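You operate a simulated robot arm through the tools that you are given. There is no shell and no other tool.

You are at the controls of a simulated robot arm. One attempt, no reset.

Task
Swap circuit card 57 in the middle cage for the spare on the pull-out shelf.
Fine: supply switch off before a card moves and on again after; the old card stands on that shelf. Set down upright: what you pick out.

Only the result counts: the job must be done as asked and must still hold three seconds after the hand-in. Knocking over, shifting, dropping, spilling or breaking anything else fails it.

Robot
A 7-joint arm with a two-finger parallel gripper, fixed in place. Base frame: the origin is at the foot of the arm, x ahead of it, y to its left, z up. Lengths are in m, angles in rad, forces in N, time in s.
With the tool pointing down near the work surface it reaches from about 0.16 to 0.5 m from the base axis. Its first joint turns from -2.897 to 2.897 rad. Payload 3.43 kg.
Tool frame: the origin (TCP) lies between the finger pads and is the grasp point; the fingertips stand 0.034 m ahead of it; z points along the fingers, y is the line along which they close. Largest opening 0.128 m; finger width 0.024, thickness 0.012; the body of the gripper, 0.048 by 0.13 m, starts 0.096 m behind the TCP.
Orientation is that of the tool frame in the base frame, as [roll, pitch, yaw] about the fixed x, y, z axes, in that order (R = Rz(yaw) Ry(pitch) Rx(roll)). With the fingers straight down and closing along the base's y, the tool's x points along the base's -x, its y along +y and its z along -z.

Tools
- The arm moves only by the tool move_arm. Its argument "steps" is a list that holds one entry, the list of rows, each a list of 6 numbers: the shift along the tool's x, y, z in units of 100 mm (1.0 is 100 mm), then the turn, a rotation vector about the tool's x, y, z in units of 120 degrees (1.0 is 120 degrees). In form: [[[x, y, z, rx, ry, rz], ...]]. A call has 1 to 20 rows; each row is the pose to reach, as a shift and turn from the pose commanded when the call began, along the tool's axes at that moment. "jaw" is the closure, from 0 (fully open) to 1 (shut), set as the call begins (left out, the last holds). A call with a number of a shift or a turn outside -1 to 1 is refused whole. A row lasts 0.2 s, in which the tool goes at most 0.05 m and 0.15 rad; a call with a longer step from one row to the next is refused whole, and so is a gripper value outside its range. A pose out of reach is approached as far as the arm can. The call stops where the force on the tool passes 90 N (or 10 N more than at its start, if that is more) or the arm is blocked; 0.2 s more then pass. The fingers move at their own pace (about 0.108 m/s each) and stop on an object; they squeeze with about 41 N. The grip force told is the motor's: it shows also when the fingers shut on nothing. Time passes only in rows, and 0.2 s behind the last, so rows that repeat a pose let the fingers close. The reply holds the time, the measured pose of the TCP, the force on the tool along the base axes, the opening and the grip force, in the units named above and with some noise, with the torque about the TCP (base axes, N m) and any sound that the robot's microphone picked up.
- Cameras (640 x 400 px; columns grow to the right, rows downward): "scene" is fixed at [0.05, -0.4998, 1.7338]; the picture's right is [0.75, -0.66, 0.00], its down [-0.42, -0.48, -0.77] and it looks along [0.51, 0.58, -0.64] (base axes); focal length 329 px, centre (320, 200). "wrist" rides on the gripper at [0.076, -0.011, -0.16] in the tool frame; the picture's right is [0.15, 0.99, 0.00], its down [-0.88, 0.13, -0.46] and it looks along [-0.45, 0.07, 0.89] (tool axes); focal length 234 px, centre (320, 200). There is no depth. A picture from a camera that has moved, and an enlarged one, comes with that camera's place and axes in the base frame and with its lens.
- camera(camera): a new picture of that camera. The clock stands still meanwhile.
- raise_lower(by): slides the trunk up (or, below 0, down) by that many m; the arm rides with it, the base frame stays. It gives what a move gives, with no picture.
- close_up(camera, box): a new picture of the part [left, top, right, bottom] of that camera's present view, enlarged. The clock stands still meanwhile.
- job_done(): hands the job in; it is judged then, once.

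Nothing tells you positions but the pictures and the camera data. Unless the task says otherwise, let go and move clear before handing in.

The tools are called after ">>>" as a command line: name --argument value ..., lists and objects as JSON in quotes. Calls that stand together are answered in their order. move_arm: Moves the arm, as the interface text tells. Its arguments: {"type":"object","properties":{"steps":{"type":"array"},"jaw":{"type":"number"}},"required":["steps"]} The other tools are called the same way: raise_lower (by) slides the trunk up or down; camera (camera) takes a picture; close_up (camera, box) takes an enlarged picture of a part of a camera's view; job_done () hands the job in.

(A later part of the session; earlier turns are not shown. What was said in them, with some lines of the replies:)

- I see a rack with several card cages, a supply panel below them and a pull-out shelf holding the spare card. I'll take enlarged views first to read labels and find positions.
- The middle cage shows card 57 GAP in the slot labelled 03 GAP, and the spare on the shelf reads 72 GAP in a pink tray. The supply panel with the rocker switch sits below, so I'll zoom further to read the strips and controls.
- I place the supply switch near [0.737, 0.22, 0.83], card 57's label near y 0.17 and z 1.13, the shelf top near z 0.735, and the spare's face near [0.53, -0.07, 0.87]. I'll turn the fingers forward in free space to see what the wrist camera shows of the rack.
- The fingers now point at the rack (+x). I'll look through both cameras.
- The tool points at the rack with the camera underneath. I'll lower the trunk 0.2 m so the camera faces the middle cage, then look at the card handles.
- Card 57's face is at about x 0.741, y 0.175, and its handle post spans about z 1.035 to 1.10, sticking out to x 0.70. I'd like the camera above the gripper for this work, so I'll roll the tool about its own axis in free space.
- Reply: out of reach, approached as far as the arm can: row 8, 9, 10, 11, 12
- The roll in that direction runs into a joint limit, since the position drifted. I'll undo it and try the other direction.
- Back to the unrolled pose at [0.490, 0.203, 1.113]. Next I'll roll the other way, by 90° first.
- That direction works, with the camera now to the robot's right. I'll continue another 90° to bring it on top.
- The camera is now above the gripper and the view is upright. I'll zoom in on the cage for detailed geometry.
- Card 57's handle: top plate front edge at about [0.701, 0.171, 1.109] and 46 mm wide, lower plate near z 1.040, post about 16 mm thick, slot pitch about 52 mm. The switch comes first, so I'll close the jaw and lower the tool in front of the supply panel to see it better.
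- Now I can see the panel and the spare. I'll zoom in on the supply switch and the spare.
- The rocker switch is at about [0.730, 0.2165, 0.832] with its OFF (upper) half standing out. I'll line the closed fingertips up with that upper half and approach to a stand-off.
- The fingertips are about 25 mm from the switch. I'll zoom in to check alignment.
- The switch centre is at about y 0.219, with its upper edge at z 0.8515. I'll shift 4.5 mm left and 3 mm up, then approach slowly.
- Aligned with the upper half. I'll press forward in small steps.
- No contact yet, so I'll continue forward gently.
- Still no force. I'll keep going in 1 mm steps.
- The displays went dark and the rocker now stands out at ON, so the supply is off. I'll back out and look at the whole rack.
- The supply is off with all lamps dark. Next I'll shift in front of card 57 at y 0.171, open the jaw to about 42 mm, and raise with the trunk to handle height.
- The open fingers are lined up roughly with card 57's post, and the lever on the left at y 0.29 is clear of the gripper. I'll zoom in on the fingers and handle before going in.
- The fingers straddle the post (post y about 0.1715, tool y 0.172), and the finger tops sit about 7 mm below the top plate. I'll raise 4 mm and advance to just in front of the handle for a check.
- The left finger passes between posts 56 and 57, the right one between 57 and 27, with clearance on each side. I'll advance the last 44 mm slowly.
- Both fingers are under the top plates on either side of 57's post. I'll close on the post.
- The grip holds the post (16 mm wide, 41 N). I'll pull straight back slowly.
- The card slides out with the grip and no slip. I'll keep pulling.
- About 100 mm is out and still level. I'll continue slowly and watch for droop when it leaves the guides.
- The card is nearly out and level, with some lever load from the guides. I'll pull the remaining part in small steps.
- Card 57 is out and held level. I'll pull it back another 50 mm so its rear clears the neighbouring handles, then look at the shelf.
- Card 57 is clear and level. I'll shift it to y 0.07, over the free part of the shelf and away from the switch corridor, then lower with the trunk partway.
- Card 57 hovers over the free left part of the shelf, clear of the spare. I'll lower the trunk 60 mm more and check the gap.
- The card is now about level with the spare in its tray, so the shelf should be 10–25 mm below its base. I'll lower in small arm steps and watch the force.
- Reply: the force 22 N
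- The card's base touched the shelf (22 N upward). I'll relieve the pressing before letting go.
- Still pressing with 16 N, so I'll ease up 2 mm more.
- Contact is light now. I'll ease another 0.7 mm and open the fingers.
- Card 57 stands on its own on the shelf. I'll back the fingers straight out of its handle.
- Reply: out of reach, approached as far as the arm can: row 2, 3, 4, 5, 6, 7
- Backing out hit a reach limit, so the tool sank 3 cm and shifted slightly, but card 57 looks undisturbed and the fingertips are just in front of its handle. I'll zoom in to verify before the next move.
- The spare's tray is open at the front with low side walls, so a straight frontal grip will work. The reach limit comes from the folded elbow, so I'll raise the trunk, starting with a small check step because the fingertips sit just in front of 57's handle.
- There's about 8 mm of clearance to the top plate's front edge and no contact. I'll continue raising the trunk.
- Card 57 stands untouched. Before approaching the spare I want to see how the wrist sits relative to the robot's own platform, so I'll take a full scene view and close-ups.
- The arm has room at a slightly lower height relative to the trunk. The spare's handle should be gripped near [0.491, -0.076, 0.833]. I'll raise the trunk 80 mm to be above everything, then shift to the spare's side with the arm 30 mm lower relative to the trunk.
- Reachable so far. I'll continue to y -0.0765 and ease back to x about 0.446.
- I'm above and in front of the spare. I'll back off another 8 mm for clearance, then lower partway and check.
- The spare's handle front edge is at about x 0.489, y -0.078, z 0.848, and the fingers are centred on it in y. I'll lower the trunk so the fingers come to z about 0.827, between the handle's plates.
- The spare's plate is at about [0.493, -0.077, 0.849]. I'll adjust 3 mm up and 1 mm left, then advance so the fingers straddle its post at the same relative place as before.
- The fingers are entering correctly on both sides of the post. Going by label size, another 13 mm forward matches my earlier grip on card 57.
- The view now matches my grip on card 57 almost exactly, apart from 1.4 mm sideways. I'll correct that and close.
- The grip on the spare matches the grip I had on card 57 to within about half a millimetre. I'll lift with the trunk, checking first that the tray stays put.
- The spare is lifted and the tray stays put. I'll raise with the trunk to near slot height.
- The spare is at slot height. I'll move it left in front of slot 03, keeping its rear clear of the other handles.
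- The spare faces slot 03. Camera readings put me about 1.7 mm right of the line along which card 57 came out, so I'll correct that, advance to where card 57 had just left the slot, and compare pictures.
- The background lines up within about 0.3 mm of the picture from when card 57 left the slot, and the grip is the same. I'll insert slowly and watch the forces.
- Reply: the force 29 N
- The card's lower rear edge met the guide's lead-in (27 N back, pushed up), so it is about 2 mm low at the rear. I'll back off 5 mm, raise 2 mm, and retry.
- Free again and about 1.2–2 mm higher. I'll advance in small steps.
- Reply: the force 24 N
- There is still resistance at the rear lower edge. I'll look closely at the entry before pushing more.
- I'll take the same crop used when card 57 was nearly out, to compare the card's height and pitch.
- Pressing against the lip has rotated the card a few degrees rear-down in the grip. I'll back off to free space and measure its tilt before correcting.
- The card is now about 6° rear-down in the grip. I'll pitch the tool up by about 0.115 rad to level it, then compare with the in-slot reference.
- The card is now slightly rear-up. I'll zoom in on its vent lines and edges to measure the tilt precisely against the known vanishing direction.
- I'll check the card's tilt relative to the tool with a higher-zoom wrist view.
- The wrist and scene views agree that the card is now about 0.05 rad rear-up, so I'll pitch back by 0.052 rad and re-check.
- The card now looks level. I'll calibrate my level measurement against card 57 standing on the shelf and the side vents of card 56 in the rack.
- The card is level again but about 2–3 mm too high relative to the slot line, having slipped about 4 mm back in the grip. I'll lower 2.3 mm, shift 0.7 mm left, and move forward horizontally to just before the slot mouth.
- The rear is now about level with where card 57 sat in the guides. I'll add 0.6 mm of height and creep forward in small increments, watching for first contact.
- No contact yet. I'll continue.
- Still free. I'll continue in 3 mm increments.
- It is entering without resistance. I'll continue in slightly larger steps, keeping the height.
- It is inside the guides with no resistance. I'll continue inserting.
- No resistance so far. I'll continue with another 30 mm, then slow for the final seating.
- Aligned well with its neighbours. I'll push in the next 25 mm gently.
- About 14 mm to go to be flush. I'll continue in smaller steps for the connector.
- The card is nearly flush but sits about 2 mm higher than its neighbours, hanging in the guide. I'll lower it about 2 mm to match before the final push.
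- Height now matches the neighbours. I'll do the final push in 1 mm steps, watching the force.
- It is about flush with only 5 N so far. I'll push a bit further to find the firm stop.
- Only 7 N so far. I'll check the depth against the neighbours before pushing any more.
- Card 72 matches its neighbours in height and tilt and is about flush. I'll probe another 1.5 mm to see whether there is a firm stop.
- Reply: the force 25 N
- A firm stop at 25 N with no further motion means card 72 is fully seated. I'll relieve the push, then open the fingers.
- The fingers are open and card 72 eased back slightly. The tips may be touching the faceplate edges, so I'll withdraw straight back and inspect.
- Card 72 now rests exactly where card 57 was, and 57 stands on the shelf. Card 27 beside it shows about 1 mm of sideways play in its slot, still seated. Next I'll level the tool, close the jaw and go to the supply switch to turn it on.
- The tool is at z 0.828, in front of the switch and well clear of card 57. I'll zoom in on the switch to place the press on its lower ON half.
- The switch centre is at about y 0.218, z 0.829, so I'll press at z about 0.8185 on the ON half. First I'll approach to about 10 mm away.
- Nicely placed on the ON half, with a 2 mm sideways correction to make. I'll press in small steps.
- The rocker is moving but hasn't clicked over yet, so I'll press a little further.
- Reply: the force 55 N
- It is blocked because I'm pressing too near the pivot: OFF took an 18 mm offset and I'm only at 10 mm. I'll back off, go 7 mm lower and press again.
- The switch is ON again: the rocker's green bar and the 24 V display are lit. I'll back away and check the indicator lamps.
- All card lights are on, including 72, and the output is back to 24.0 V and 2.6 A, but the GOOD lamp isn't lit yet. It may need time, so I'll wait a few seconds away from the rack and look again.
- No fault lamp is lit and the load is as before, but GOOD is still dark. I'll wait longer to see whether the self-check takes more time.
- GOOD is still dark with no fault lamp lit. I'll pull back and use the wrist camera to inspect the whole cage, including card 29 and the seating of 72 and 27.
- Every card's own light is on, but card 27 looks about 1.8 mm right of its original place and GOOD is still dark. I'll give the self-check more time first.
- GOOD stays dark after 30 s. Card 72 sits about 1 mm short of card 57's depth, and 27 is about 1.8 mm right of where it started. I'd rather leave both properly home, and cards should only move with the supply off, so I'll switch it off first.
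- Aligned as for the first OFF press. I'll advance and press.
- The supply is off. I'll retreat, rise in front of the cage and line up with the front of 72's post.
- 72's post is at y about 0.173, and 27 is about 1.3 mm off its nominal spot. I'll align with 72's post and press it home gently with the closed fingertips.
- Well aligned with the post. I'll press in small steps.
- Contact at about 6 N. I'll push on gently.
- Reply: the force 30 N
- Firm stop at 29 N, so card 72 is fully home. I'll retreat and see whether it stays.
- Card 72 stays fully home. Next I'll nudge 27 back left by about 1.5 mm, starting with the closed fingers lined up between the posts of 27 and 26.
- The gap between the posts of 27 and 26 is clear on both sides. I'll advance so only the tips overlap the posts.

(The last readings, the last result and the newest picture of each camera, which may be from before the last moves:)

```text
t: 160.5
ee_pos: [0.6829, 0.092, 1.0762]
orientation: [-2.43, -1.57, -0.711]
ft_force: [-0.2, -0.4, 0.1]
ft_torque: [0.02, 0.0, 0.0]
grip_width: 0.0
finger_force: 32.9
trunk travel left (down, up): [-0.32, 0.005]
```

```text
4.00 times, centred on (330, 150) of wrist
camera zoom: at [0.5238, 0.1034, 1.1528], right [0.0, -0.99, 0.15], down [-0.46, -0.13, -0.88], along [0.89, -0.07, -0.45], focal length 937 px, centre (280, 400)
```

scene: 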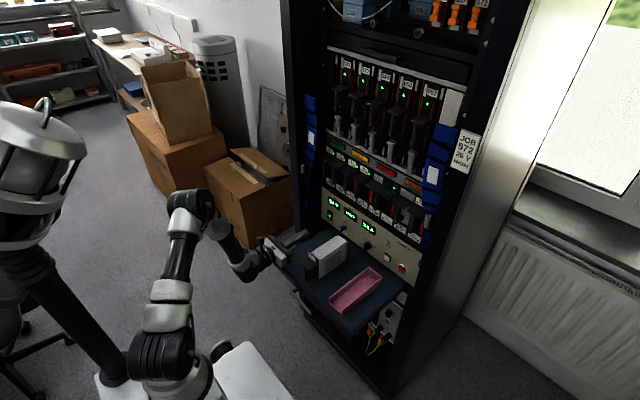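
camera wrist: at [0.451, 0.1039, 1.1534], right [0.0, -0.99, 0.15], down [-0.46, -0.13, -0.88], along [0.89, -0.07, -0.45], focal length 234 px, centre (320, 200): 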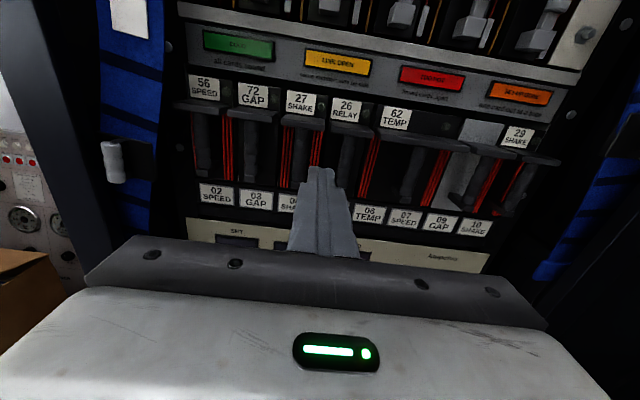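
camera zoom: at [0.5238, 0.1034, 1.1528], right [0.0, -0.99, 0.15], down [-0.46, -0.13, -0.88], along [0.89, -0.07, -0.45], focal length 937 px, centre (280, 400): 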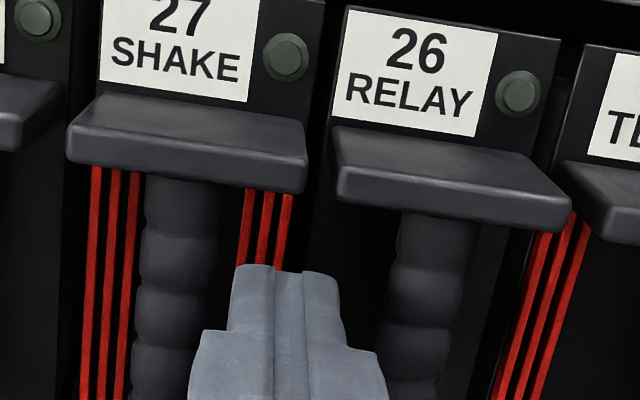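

The tip is between the posts with about 4 mm to 27's post. I'll move left in small steps until contact, then nudge about 1.5 mm.

>>> move_arm --steps '[[[0, -0.015, 0, 0, 0, 0], [0, -0.03, 0, 0, 0, 0], [0, -0.03, 0, 0, 0, 0]]]'

>>> move_arm --steps '[[[0, -0.008, 0, 0, 0, 0], [0, -0.008, 0, 0, 0, 0]]]'

>>> close_up --camera "wrist" --box '[250, 100, 410, 200]'

```text
t: 161.3
ee_pos: [0.6828, 0.0956, 1.0765]
orientation: [-0.599, -1.57, -2.543]
ft_force: [0.6, 1.1, 0.4]
ft_torque: [0.01, -0.01, -0.04]
grip_width: 0.0
finger_force: 32.9
trunk travel left (down, up): [-0.32, 0.005]
```

```text
t: 161.9
ee_pos: [0.6819, 0.0978, 1.0749]
orientation: [2.62, -1.568, 0.521]
ft_force: [-0.3, -0.5, 0.5]
ft_torque: [0.0, 0.0, -0.01]
grip_width: 0.0
finger_force: 33.0
trunk travel left (down, up): [-0.32, 0.005]
```

```text
4.00 times, centred on (330, 150) of wrist
camera zoom: at [0.5235, 0.1071, 1.1524], right [0.0, -0.99, 0.15], down [-0.46, -0.13, -0.88], along [0.89, -0.07, -0.45], focal length 937 px, centre (280, 400)
```

zoom: 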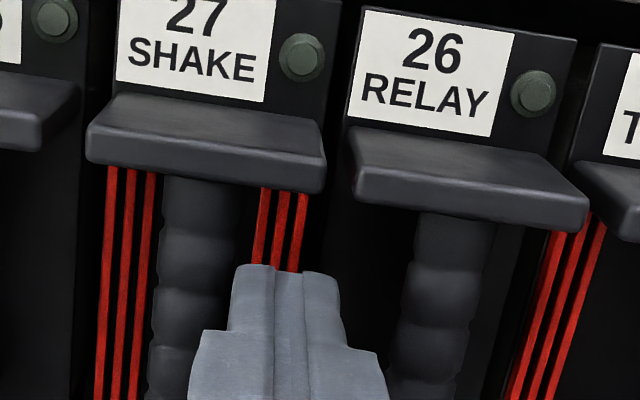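

>>> move_arm --steps '[[[0, -0.01, 0, 0, 0, 0], [0, -0.01, 0, 0, 0, 0]]]'

>>> move_arm --steps '[[[0, -0.008, 0, 0, 0, 0], [0, -0.008, 0, 0, 0, 0]]]'

>>> close_up --camera "wrist" --box '[250, 100, 410, 200]'

>>> close_up --camera "scene" --box '[320, 150, 368, 180]'

```text
t: 162.5
ee_pos: [0.6821, 0.0983, 1.076]
orientation: [2.392, -1.569, 0.749]
ft_force: [-1.0, -0.2, -0.3]
ft_torque: [-0.01, -0.06, -0.02]
grip_width: 0.0
finger_force: 33.1
trunk travel left (down, up): [-0.32, 0.005]
```

```text
t: 163.1
ee_pos: [0.6823, 0.0993, 1.0759]
orientation: [2.733, -1.571, 0.405]
ft_force: [0.1, 0.2, 0.8]
ft_torque: [0.02, -0.01, -0.05]
grip_width: 0.0
finger_force: 33.3
trunk travel left (down, up): [-0.32, 0.005]
```

```text
4.00 times, centred on (330, 150) of wrist
camera zoom: at [0.5234, 0.1093, 1.1522], right [0.0, -0.99, 0.15], down [-0.46, -0.13, -0.88], along [0.89, -0.07, -0.45], focal length 937 px, centre (280, 400)
```

zoom: 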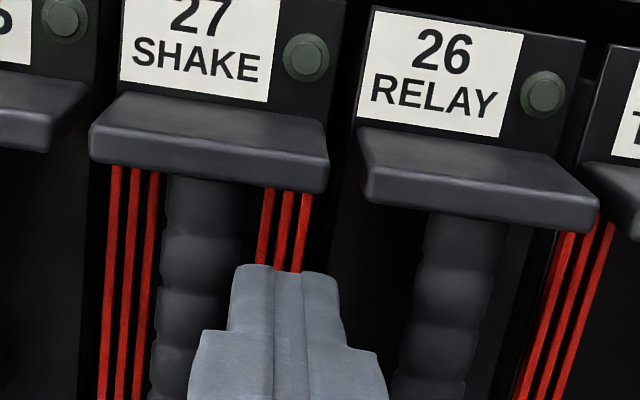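

```text
13.33 times, centred on (344, 165) of scene
camera zoom: at [0.05, -0.4998, 1.7338], right [0.75, -0.66, 0.0], down [-0.42, -0.48, -0.77], along [0.51, 0.58, -0.64], focal length 4384 px, centre (0, 667)
```

zoom: 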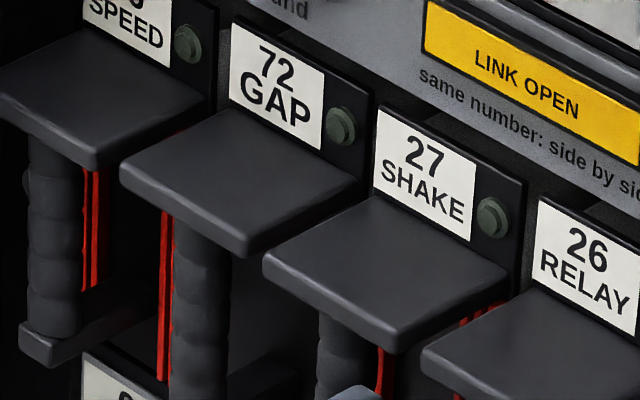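

Card 27 is back at its original position. I'll move the finger off the post and withdraw.

>>> move_arm --steps '[[[0, 0.02, 0, 0, 0, 0], [0, 0.04, 0, 0, 0, 0], [0, 0.04, -0.2, 0, 0, 0], [0, 0.04, -0.45, 0, 0, 0], [0, 0.04, -0.7, 0, 0, 0], [0, 0.04, -0.95, 0, 0, 0], [0, 0.04, -0.95, 0, 0, 0]]]'

>>> close_up --camera "scene" --box '[320, 150, 368, 180]'

>>> close_up --camera "scene" --box '[310, 130, 438, 210]'

```text
t: 164.7
ee_pos: [0.5891, 0.0958, 1.0756]
orientation: [0.01, -1.57, 3.13]
ft_force: [-0.9, -0.3, 0.6]
ft_torque: [0.0, 0.04, -0.02]
grip_width: 0.0002
finger_force: 33.6
trunk travel left (down, up): [-0.32, 0.005]
```

```text
13.33 times, centred on (344, 165) of scene
camera zoom: at [0.05, -0.4998, 1.7338], right [0.75, -0.66, 0.0], down [-0.42, -0.48, -0.77], along [0.51, 0.58, -0.64], focal length 4384 px, centre (0, 667)
```

zoom: 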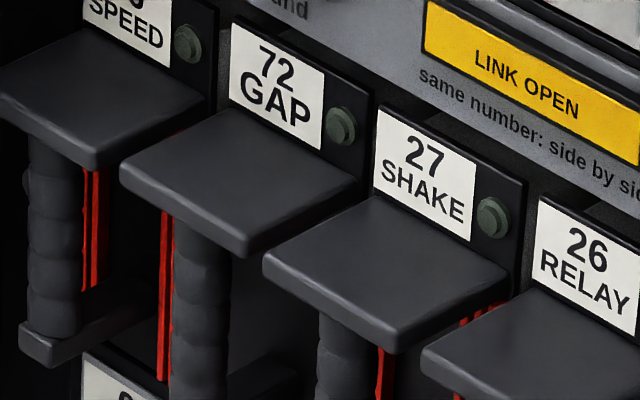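

```text
5.00 times, centred on (374, 170) of scene
camera zoom: at [0.05, -0.4998, 1.7338], right [0.75, -0.66, 0.0], down [-0.42, -0.48, -0.77], along [0.51, 0.58, -0.64], focal length 1644 px, centre (50, 350)
```

zoom: 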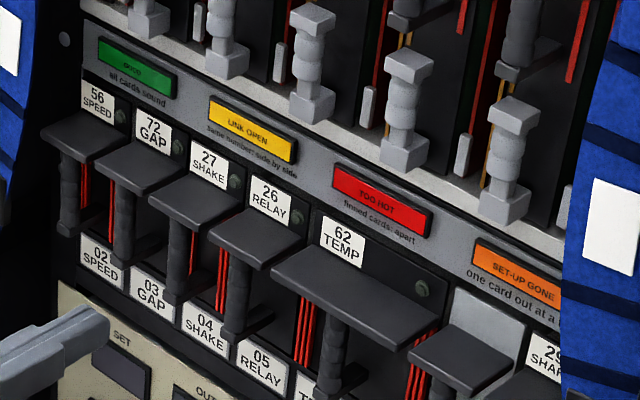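

Everything in the cage is in place. I'll go to the supply switch and press the ON half again.

>>> move_arm --steps '[[[0, -0.25, 0, 0, 0, 0], [0, -0.5, 0, 0, 0, 0], [0, -0.75, 0, 0, 0, 0], [0, -1.0, -0.1, 0, 0, 0], [0, -1.0, -0.1, 0, 0, 0]]]'

>>> move_arm --steps '[[[0, -0.12, 0, 0, 0, 0], [0, -0.225, 0, 0, 0, 0], [0, -0.225, 0, 0, 0, 0]]]'

>>> raise_lower --by -0.26

>>> camera --camera "wrist"

```text
t: 165.9
ee_pos: [0.5762, 0.1965, 1.0753]
orientation: [1.598, -1.57, 1.545]
ft_force: [0.2, 0.4, 0.1]
ft_torque: [0.0, 0.0, 0.01]
grip_width: 0.0003
finger_force: 32.6
trunk travel left (down, up): [-0.32, 0.005]
```

```text
t: 166.7
ee_pos: [0.5761, 0.2185, 1.0753]
orientation: [-2.685, -1.57, -0.46]
ft_force: [-0.3, -0.3, 0.5]
ft_torque: [0.01, -0.02, -0.02]
grip_width: 0.0001
finger_force: 33.0
trunk travel left (down, up): [-0.32, 0.005]
```

```text
t: 169.3
ee_pos: [0.5761, 0.218, 0.8151]
orientation: [0.058, -1.57, 3.082]
ft_force: [-0.1, -1.3, 1.0]
ft_torque: [0.02, -0.01, 0.01]
grip_width: 0.0
finger_force: 33.3
trunk travel left (down, up): [-0.06, 0.265]
```

```text
taken
camera wrist: at [0.4175, 0.2289, 0.8921], right [0.0, -0.99, 0.15], down [-0.46, -0.13, -0.88], along [0.89, -0.07, -0.45], focal length 234 px, centre (320, 200)
```

wrist: 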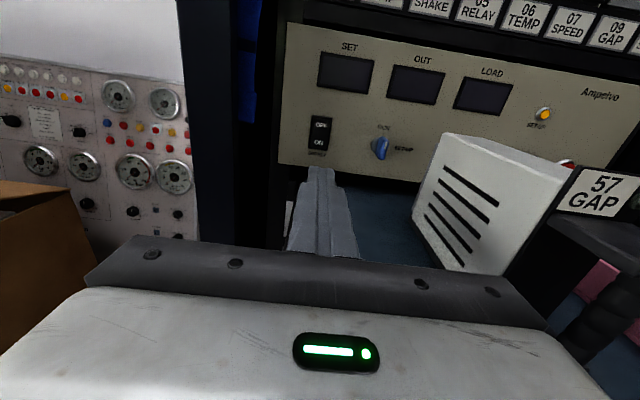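

Lined up at z about 0.816. I'll approach and press in small steps.

>>> move_arm --steps '[[[0, 0, 0.25, 0, 0, 0], [0, 0, 0.5, 0, 0, 0], [0, 0, 0.75, 0, 0, 0], [0, 0, 1.0, 0, 0, 0], [0, 0, 1.0, 0, 0, 0]]]'

>>> move_arm --steps '[[[0, 0, 0.1, 0, 0, 0], [0, 0, 0.18, 0, 0, 0], [0, 0, 0.22, 0, 0, 0], [0, 0, 0.25, 0, 0, 0], [0, 0, 0.28, 0, 0, 0], [0, 0, 0.3, 0, 0, 0]]]'

>>> close_up --camera "scene" --box '[312, 203, 344, 223]'

```text
t: 170.6
ee_pos: [0.6785, 0.2184, 0.8184]
orientation: [1.103, -1.57, 2.038]
ft_force: [1.2, 0.2, -0.6]
ft_torque: [-0.01, -0.02, -0.03]
grip_width: 0.0
finger_force: 33.3
trunk travel left (down, up): [-0.06, 0.265]
```

```text
t: 171.9
ee_pos: [0.7051, 0.2193, 0.8156]
orientation: [3.008, -1.57, 0.131]
ft_force: [-28.5, -2.2, 0.0]
ft_torque: [0.17, -0.34, -0.08]
grip_width: 0.0002
finger_force: 33.0
trunk travel left (down, up): [-0.06, 0.265]
```

```text
16.00 times, centred on (328, 213) of scene
camera zoom: at [0.05, -0.4998, 1.7338], right [0.75, -0.66, 0.0], down [-0.42, -0.48, -0.77], along [0.51, 0.58, -0.64], focal length 5261 px, centre (192, -8)
```

zoom: 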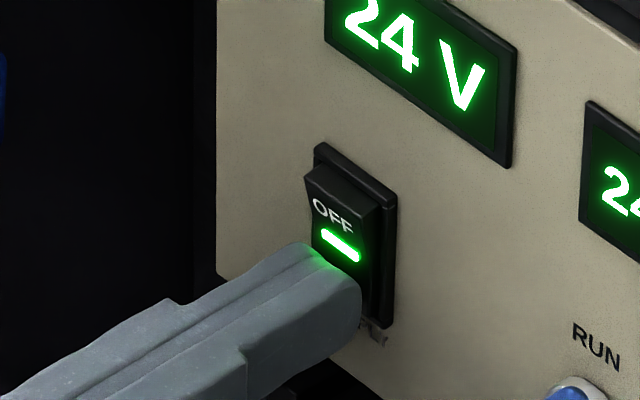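

The switch is on again. I'll back away and check the lamps.

>>> move_arm --steps '[[[0, 0, -0.1, 0, 0, 0], [0, 0, -0.35, 0, 0, 0], [0, 0, -0.6, 0, 0, 0], [0, 0, -0.85, 0, 0, 0], [0, 0, -1.0, 0, 0, 0], [0, 0, -1.0, 0, 0, 0], [0, 0, -1.0, 0, 0, 0]]]'

>>> close_up --camera "scene" --box '[310, 130, 438, 210]'

>>> close_up --camera "scene" --box '[312, 190, 440, 270]'

>>> close_up --camera "scene" --box '[270, 220, 430, 320]'

```text
t: 173.6
ee_pos: [0.6072, 0.2171, 0.8172]
orientation: [0.179, -1.571, 2.963]
ft_force: [-0.2, 0.6, 0.2]
ft_torque: [0.0, 0.0, 0.01]
grip_width: 0.0002
finger_force: 32.7
trunk travel left (down, up): [-0.06, 0.265]
```

```text
5.00 times, centred on (374, 170) of scene
camera zoom: at [0.05, -0.4998, 1.7338], right [0.75, -0.66, 0.0], down [-0.42, -0.48, -0.77], along [0.51, 0.58, -0.64], focal length 1644 px, centre (50, 350)
```

zoom: 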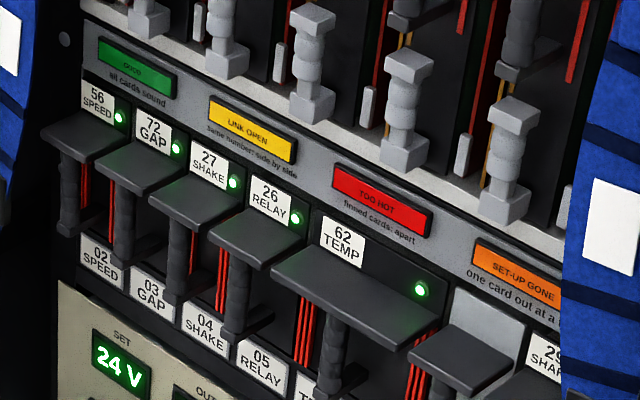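

```text
5.00 times, centred on (376, 230) of scene
camera zoom: at [0.05, -0.4998, 1.7338], right [0.75, -0.66, 0.0], down [-0.42, -0.48, -0.77], along [0.51, 0.58, -0.64], focal length 1644 px, centre (40, 50)
```

zoom: 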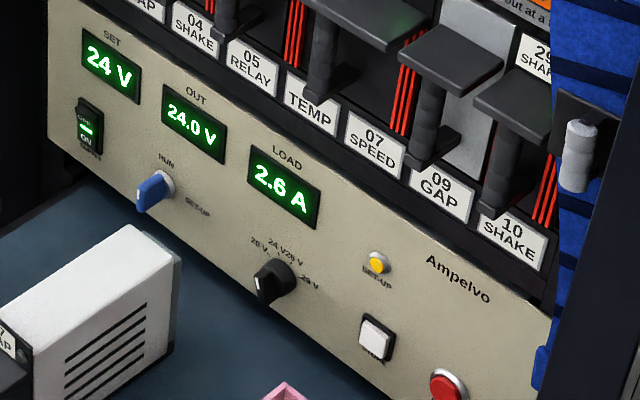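

```text
4.00 times, centred on (350, 270) of scene
camera zoom: at [0.05, -0.4998, 1.7338], right [0.75, -0.66, 0.0], down [-0.42, -0.48, -0.77], along [0.51, 0.58, -0.64], focal length 1315 px, centre (200, -80)
```

zoom: 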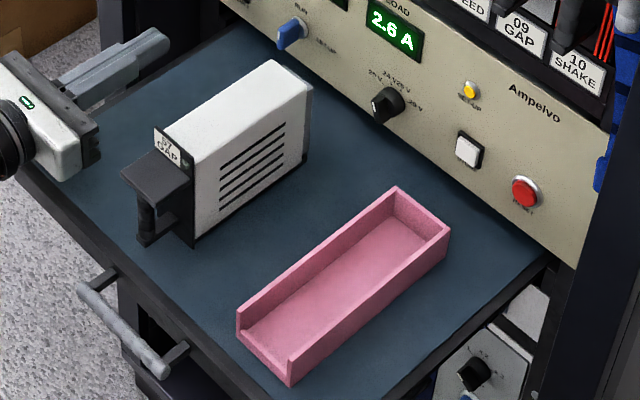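

All card lights are on, the output reads 24.0 V and 2.6 A as at the start, and no fault lamp is lit. GOOD stays dark, and since nothing in the job calls for pressing RESET or STORE I'm leaving those alone. I'll move the arm clear and take a last look.

>>> move_arm --steps '[[[0, 0, -0.25, 0, 0, 0], [0, 0, -0.5, 0, 0, 0], [0, 0, -0.75, 0, 0, 0], [0, 0, -0.85, 0, 0, 0], [0, 0, -0.85, 0, 0, 0]]]'

>>> raise_lower --by 0.2

>>> camera --camera "scene"

>>> close_up --camera "scene" --box '[316, 128, 380, 168]'

>>> close_up --camera "scene" --box '[320, 150, 368, 180]'

>>> close_up --camera "scene" --box '[380, 160, 444, 200]'

```text
t: 174.8
ee_pos: [0.5213, 0.2187, 0.8154]
orientation: [0.016, -1.57, 3.126]
ft_force: [0.2, -0.8, 0.1]
ft_torque: [-0.01, 0.02, 0.02]
grip_width: 0.0
finger_force: 33.0
trunk travel left (down, up): [-0.06, 0.265]
```

```text
t: 176.9
ee_pos: [0.5208, 0.2194, 1.0153]
orientation: [-2.671, -1.57, -0.471]
ft_force: [0.0, 0.1, -0.2]
ft_torque: [0.02, 0.03, 0.0]
grip_width: 0.0
finger_force: 33.0
trunk travel left (down, up): [-0.26, 0.065]
```

```text
taken
```

scene: 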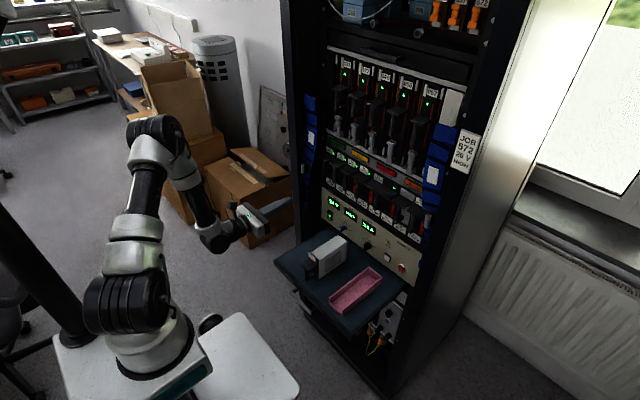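

```text
10.00 times, centred on (348, 148) of scene
camera zoom: at [0.05, -0.4998, 1.7338], right [0.75, -0.66, 0.0], down [-0.42, -0.48, -0.77], along [0.51, 0.58, -0.64], focal length 3288 px, centre (40, 720)
```

zoom: 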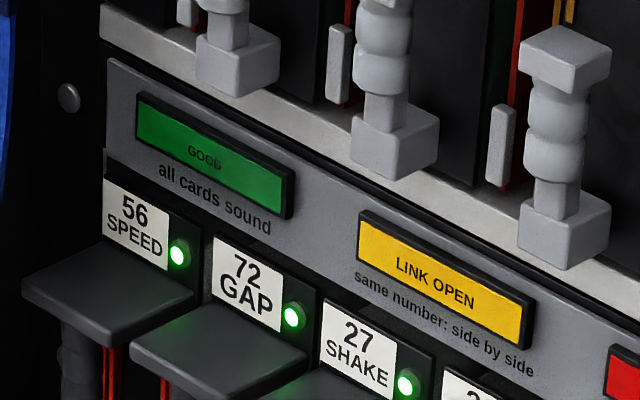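

```text
13.33 times, centred on (344, 165) of scene
camera zoom: at [0.05, -0.4998, 1.7338], right [0.75, -0.66, 0.0], down [-0.42, -0.48, -0.77], along [0.51, 0.58, -0.64], focal length 4384 px, centre (0, 667)
```

zoom: 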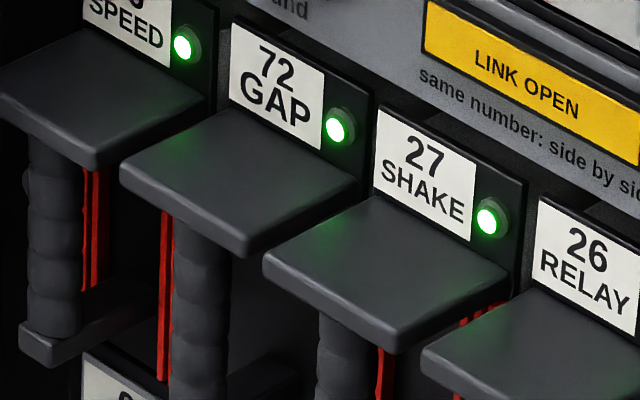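

```text
10.00 times, centred on (412, 180) of scene
camera zoom: at [0.05, -0.4998, 1.7338], right [0.75, -0.66, 0.0], down [-0.42, -0.48, -0.77], along [0.51, 0.58, -0.64], focal length 3288 px, centre (-600, 400)
```

zoom: 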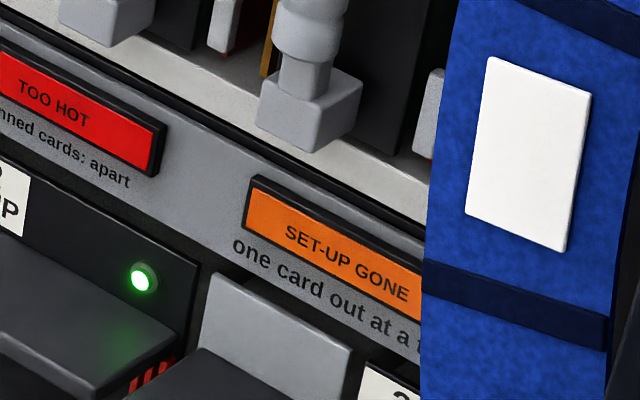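

Card 72 is seated in slot 03 with its light on. Card 57 stands upright on the shelf, the supply is on, the other cards are in place and the arm is clear, so I'm handing in.

>>> job_done

```text
The job is handed in.
```

Card 57 is out of the middle cage and the spare, card 72, is seated in its place in slot 03. I've handed the job in; the hand-in reply gave no verdict.

- **Supply:** I switched it off before moving any card and on again afterwards. It reads 24.0 V and 2.6 A, the same as at the start. I switched it off and on a second time to reseat cards (below).
- **Old card:** card 57 stands upright on the pull-out shelf, beside the empty pink tray.
- **GOOD lamp:** it was lit at the start and has stayed dark since power came back. No fault lamp is lit and every card I could check shows its own green light, so I don't know why. I left RESET and STORE alone because the job didn't call for them.
- **Card 27:** my fingers pushed it about 1.5 mm sideways while releasing the spare. I nudged it back to its original position with the supply off.
- **Card 72:** on the first try it caught the slot's lower lip and tilted in the grip, so I levelled it and inserted it again. I then pressed it to a firm stop. It sits about 1.5 mm deeper than card 57 did.
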